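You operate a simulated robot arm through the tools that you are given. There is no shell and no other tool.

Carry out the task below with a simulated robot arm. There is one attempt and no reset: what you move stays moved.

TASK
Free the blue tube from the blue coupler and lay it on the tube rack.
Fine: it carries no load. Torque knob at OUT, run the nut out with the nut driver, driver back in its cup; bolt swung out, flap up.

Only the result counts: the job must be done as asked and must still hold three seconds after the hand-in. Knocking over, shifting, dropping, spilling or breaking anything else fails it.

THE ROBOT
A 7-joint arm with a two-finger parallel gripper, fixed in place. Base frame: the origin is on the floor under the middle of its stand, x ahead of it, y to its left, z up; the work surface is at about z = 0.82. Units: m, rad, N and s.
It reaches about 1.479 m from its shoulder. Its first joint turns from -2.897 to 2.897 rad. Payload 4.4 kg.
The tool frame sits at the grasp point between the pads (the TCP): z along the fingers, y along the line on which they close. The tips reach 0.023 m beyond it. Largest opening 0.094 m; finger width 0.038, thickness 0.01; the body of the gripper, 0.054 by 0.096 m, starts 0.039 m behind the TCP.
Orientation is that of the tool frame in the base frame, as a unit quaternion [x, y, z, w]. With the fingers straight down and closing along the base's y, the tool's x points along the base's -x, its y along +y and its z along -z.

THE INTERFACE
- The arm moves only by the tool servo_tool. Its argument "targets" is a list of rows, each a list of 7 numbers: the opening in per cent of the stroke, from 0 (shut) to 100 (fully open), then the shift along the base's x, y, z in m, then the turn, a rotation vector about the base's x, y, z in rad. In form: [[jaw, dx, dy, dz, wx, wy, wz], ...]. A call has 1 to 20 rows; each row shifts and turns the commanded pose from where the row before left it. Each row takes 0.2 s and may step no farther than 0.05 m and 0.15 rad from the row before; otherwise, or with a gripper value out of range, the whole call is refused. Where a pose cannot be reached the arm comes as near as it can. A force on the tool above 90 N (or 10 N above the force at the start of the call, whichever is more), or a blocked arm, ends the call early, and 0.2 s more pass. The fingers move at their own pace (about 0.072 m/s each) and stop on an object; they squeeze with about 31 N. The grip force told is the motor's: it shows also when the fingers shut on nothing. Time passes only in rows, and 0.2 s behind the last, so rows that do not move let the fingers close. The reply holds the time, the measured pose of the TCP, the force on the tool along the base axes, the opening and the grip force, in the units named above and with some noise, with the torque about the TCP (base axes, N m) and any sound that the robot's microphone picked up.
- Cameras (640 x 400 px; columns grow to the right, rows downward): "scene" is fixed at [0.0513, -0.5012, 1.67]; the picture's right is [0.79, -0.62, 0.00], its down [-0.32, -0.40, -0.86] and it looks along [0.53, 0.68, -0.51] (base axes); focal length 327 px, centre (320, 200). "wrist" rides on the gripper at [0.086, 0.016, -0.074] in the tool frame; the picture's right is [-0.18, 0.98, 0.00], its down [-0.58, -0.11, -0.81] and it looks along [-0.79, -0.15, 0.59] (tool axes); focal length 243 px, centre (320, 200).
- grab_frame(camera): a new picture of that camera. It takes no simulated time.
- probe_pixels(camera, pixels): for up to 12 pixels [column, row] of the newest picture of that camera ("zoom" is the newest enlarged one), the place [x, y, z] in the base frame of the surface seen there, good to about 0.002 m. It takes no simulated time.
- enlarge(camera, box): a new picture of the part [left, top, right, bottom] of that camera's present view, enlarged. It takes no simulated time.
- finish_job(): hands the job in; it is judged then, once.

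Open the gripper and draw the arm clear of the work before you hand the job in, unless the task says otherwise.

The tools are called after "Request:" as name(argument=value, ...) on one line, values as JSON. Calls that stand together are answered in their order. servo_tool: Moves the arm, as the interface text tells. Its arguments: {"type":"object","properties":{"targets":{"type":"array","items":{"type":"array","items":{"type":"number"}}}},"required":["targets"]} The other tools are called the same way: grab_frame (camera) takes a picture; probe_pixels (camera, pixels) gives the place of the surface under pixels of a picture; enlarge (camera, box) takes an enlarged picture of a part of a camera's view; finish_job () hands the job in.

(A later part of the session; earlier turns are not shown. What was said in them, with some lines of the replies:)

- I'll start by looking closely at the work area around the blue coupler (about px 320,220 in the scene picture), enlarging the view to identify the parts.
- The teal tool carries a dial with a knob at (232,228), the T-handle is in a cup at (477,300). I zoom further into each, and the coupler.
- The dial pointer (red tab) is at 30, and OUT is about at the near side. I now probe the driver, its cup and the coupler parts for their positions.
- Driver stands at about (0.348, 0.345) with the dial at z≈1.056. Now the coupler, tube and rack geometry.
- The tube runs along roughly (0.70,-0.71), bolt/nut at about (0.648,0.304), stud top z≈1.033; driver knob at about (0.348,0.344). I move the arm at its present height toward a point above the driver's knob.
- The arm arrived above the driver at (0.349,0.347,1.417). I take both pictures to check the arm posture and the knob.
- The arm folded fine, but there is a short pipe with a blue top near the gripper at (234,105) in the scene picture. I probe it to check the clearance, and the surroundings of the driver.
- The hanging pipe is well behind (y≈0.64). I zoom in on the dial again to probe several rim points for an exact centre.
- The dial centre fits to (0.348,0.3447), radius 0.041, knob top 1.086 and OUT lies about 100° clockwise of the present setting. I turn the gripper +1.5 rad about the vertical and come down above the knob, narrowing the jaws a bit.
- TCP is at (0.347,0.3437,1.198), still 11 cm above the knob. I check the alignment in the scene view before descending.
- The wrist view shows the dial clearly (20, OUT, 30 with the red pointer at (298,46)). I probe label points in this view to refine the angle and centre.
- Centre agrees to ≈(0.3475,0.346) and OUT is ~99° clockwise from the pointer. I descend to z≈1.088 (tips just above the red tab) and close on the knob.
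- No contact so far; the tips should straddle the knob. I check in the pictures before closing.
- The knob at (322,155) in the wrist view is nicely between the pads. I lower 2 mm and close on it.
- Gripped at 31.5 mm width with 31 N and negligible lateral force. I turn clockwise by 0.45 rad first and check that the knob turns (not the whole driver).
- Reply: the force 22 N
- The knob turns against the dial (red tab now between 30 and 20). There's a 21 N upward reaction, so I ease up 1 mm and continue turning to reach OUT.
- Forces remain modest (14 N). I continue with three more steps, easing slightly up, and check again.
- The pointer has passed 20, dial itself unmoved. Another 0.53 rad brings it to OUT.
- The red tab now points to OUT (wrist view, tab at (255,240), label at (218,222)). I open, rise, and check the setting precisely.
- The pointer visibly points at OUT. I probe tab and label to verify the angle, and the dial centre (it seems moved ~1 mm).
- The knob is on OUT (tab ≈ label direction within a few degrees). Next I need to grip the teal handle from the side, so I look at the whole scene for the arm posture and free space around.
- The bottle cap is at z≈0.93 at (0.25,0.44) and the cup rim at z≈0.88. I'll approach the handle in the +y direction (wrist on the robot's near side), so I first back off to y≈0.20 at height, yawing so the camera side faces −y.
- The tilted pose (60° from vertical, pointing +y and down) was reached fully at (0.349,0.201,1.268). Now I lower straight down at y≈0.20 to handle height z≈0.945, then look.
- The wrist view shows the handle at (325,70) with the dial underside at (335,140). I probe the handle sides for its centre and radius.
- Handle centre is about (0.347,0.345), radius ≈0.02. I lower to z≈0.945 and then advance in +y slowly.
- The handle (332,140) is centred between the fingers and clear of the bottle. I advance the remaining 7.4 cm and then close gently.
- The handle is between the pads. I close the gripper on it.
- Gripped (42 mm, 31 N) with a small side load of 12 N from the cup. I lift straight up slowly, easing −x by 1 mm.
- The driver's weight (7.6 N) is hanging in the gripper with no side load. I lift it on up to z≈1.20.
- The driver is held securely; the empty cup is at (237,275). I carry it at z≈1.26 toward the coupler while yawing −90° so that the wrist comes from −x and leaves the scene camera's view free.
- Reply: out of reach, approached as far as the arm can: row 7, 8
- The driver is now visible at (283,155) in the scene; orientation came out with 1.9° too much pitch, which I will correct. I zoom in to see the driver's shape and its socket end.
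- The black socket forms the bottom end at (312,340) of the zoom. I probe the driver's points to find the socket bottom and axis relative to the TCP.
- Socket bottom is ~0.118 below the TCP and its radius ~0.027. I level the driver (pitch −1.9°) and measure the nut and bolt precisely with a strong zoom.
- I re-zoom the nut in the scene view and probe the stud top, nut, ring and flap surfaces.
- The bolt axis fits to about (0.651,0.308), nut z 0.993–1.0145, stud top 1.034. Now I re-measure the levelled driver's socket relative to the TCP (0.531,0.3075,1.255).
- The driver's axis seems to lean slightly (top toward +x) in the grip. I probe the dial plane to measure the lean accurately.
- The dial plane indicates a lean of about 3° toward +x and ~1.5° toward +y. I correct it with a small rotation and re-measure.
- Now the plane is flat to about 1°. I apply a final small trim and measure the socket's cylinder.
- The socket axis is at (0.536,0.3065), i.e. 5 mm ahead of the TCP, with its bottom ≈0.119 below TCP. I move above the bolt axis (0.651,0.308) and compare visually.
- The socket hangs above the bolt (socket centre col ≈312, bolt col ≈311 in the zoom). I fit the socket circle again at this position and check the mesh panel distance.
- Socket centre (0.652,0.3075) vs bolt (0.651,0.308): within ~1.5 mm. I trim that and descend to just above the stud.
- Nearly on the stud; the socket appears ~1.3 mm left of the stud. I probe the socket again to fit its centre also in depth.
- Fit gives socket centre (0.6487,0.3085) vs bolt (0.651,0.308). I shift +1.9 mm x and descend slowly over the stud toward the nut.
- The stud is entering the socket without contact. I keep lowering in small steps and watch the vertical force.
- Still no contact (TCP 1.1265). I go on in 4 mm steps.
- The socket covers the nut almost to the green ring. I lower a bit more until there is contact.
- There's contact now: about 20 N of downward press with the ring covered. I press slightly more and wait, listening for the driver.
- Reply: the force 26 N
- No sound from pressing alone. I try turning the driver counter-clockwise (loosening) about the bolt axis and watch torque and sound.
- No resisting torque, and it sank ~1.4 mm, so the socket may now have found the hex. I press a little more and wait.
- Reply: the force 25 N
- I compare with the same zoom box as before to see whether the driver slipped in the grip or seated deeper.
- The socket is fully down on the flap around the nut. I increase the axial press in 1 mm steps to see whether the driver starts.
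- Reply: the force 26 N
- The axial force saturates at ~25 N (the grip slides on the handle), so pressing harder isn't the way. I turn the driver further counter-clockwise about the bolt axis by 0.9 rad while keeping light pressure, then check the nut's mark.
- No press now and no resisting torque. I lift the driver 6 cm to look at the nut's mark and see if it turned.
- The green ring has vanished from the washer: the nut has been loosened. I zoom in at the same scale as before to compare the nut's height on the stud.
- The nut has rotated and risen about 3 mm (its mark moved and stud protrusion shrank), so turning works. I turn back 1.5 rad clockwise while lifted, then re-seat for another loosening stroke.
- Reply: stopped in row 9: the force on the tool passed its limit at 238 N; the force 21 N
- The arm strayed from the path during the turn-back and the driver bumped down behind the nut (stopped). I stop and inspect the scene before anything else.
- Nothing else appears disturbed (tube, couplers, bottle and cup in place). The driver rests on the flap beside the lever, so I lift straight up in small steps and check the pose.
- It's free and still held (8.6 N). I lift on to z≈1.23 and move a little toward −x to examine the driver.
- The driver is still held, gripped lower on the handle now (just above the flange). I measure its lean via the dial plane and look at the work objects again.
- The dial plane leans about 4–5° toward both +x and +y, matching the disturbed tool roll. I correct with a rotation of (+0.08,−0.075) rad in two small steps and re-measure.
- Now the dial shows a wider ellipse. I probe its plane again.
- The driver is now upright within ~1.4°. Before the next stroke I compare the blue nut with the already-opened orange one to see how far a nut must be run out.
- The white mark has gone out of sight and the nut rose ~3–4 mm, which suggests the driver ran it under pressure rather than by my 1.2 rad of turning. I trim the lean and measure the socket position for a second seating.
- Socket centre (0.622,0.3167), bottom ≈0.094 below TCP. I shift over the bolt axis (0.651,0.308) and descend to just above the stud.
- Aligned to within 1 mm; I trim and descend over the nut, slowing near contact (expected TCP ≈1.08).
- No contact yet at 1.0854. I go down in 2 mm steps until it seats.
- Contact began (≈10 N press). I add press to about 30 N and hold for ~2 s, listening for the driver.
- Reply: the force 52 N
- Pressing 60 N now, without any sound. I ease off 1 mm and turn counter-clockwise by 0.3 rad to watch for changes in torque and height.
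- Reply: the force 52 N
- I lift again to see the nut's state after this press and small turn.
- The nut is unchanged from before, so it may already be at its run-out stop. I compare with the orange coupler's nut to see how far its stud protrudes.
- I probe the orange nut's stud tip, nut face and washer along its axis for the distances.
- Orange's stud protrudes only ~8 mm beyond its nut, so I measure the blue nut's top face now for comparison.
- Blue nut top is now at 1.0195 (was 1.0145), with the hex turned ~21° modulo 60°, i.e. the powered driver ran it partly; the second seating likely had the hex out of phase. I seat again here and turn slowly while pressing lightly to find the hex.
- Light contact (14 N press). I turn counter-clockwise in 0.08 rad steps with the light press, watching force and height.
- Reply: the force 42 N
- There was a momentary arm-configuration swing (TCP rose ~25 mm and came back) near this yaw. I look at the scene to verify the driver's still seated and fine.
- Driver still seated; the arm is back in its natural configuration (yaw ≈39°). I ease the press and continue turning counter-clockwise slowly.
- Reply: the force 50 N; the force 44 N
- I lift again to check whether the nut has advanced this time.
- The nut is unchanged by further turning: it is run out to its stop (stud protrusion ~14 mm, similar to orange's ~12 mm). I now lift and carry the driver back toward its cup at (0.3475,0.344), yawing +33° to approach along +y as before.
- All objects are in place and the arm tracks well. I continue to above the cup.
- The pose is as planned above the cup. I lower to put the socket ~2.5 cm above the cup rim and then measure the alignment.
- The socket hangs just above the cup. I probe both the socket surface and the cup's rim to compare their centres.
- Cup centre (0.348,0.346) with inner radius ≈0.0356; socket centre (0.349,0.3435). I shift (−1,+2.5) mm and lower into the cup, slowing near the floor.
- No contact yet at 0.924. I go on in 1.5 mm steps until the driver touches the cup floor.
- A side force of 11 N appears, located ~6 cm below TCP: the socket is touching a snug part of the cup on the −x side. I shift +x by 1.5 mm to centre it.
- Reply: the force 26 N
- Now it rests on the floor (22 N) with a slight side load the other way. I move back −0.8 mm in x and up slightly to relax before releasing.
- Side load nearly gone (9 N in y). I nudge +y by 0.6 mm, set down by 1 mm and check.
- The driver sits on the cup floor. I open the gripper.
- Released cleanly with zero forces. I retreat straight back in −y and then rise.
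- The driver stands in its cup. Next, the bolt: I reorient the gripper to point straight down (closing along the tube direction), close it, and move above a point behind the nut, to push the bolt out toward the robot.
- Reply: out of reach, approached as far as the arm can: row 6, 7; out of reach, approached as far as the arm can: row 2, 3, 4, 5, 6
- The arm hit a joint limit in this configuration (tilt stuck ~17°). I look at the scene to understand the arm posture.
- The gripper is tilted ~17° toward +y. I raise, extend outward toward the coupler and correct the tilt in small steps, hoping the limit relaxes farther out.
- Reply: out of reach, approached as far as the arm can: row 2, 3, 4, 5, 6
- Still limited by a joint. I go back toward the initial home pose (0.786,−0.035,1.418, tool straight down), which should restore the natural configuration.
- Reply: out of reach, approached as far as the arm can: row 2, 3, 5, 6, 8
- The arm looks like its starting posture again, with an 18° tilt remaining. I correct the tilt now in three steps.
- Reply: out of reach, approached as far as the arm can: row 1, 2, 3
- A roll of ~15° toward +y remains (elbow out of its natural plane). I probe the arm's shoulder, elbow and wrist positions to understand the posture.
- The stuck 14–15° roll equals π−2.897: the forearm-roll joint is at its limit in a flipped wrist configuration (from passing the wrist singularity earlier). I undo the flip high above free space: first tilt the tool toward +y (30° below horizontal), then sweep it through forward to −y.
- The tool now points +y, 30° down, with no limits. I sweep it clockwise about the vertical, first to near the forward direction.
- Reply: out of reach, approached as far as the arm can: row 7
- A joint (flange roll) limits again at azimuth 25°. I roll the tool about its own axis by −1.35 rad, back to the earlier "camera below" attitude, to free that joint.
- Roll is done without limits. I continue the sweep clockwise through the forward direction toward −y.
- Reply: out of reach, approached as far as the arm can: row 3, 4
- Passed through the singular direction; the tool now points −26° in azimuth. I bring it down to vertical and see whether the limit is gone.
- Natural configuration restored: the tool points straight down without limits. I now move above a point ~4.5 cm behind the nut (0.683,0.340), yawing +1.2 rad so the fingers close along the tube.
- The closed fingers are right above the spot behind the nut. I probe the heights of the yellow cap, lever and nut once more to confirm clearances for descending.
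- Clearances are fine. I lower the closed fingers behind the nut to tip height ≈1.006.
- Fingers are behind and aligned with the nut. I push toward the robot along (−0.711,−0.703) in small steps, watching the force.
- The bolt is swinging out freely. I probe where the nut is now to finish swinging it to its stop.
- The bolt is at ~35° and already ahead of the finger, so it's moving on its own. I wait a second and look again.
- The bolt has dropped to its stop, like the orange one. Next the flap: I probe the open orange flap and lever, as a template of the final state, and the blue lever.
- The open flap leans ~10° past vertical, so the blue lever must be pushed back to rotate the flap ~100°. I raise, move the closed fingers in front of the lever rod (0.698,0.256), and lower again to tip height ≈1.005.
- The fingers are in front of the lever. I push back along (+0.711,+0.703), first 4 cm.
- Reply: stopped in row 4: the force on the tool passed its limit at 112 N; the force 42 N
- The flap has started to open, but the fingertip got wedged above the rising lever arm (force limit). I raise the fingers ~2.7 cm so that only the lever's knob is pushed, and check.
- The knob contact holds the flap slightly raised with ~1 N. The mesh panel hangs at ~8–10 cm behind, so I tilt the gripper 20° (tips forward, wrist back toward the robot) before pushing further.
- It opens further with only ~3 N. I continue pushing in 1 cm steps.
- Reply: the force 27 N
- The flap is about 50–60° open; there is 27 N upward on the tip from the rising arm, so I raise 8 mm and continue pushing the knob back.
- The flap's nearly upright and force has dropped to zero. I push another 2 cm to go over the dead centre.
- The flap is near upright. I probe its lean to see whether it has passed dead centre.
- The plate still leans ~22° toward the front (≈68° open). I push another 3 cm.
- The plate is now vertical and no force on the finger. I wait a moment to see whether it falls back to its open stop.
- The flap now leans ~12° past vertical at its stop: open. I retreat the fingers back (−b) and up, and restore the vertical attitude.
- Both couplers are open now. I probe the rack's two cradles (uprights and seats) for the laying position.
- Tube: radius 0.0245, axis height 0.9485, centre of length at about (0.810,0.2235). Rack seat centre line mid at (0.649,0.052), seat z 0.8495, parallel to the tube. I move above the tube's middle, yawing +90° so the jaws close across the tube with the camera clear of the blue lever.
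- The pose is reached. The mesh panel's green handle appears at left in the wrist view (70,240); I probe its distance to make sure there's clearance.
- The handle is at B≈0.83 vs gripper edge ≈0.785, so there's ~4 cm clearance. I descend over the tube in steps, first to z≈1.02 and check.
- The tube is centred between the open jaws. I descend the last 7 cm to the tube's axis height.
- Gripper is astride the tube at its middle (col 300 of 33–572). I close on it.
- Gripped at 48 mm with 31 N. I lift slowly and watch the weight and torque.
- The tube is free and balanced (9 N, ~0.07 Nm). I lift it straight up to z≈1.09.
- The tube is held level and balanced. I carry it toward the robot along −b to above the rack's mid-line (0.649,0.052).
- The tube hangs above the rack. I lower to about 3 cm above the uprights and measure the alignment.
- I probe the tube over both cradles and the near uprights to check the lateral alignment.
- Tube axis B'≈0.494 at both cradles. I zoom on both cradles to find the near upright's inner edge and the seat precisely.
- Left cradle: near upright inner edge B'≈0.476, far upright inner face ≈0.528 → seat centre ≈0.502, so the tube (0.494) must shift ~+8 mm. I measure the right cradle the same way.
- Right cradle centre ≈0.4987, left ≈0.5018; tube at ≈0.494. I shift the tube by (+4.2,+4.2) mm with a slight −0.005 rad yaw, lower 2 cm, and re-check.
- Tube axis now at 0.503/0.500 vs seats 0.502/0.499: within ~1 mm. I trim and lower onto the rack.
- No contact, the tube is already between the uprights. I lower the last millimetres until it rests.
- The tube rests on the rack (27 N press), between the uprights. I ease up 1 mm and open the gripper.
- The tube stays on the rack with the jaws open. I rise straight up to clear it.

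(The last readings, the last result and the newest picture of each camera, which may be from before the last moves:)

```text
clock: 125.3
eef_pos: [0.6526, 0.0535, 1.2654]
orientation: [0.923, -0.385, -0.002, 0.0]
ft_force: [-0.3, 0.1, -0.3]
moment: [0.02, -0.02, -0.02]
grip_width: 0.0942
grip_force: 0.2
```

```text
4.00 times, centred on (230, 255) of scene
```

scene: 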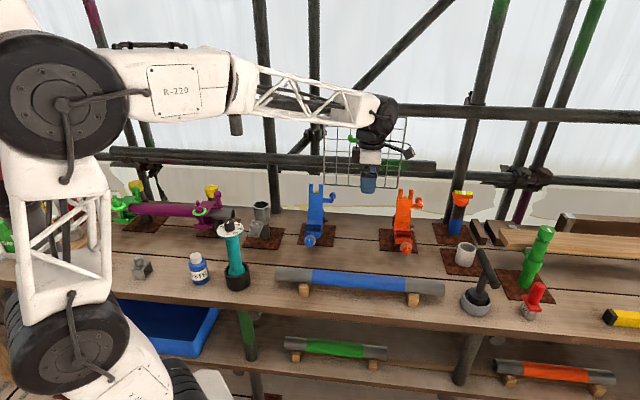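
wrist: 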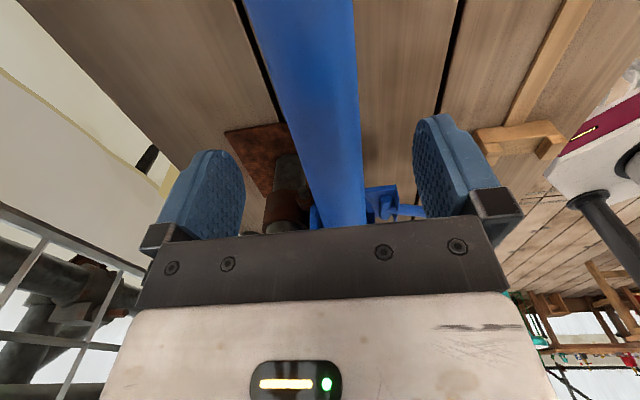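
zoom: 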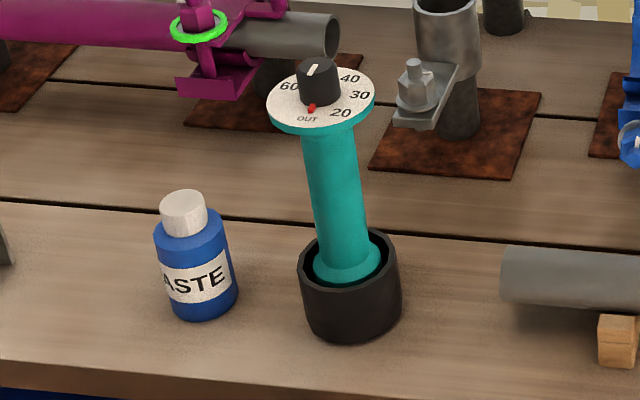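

Tube on the rack, bolt out, flap up, driver in its cup with the pointer at OUT. I draw the arm up and clear, then check everything once more.

Request:
servo_tool(targets=[[100, 0.015, -0.01, 0.03, 0, 0, 0], [100, 0.02, -0.015, 0.03, 0, 0, 0], [100, 0.02, -0.015, 0.03, 0, 0, 0], [100, 0.02, -0.015, 0.03, 0, 0, 0], [100, 0.02, -0.015, 0.03, 0, 0, 0], [100, 0.02, -0.015, 0.01, 0, 0, 0], [100, 0, 0, 0, 0, 0, 0]])

Request:
grab_frame(camera="scene")

Request:
enlarge(camera="scene", box=[0, 160, 220, 300])

Request:
enlarge(camera="scene", box=[205, 210, 261, 245])

Request:
probe_pixels(camera="zoom", pixels=[[150, 230], [180, 290], [250, 305], [350, 290], [410, 240], [430, 200], [380, 155], [262, 250], [250, 285], [260, 265]])

```text
clock: 126.9
eef_pos: [0.7663, -0.0322, 1.4258]
orientation: [0.923, -0.385, 0.0, 0.0]
ft_force: [0.3, -0.3, -0.4]
moment: [-0.03, 0.01, -0.01]
grip_width: 0.0938
grip_force: 0.1
```

```text
taken
```

scene: 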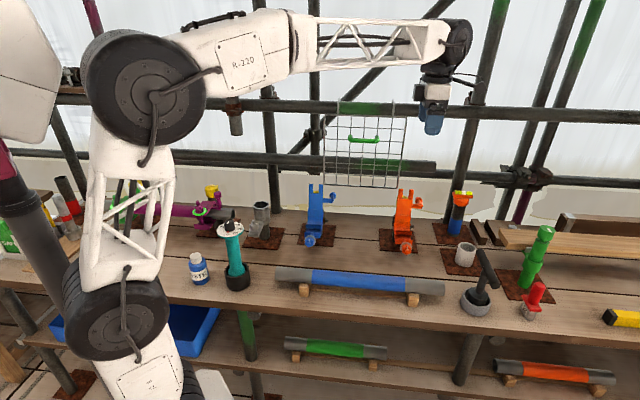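

```text
2.86 times, centred on (110, 230) of scene
```

zoom: 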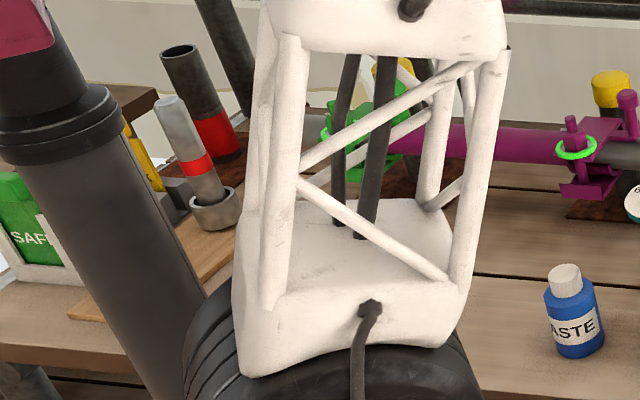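

```text
11.43 times, centred on (233, 228) of scene
```

zoom: 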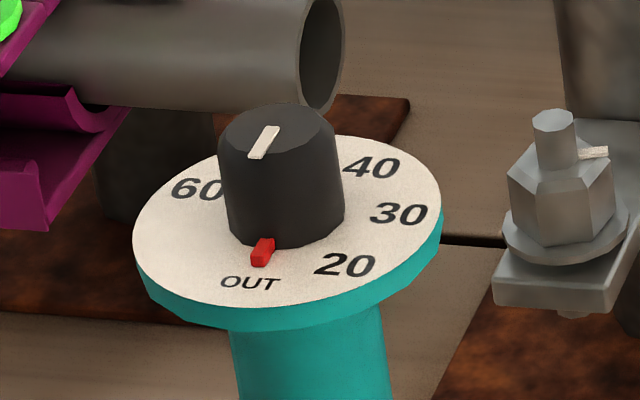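

```text
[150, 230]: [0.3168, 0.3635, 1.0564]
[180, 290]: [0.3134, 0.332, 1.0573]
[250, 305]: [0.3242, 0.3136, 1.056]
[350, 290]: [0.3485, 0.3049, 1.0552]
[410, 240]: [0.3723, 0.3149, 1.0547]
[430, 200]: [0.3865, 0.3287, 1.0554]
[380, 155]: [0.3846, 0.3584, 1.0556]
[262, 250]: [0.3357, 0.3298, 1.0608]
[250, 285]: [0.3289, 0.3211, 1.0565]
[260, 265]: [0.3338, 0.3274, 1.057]
```

The dial is level at z≈1.056 (driver seated on the cup floor), pointer at OUT; the tube lies between the uprights on the rack, bolt out and flap up, gripper open and clear. I hand the job in.

Request:
finish_job()

```text
The job is handed in.
```

The blue tube is out of the blue coupler and lying between the uprights of the tube rack, and I've handed the job in. I don't have the verdict.

At hand-in:

- **Nut driver:** it stands in its cup with the torque knob at OUT.
- **Nut:** it rose only about 5 mm on the bolt and then moved no further. That was enough for the bolt to swing out freely.
- **Blue coupler:** the bolt is swung out to its stop. The flap is up, leaning about 12° past vertical like the orange one.
- **Arm:** the gripper is open and the arm is drawn clear of the work.

A few contacts along the way could matter:

- **Driver bump:** while I was turning the driver back above the nut, the arm strayed and the driver came down on the coupler flap with a 238 N peak. Later pictures showed nothing else moved or damaged.
- **Flap wedge:** while I was opening the flap, the fingers wedged against the lever at 112 N. I backed off and finished with light pushes.
- **Not rechecked:** the red button on the left of the bench was hidden behind the arm in the last picture. It was in place earlier, and I don't think the arm came near it afterwards.
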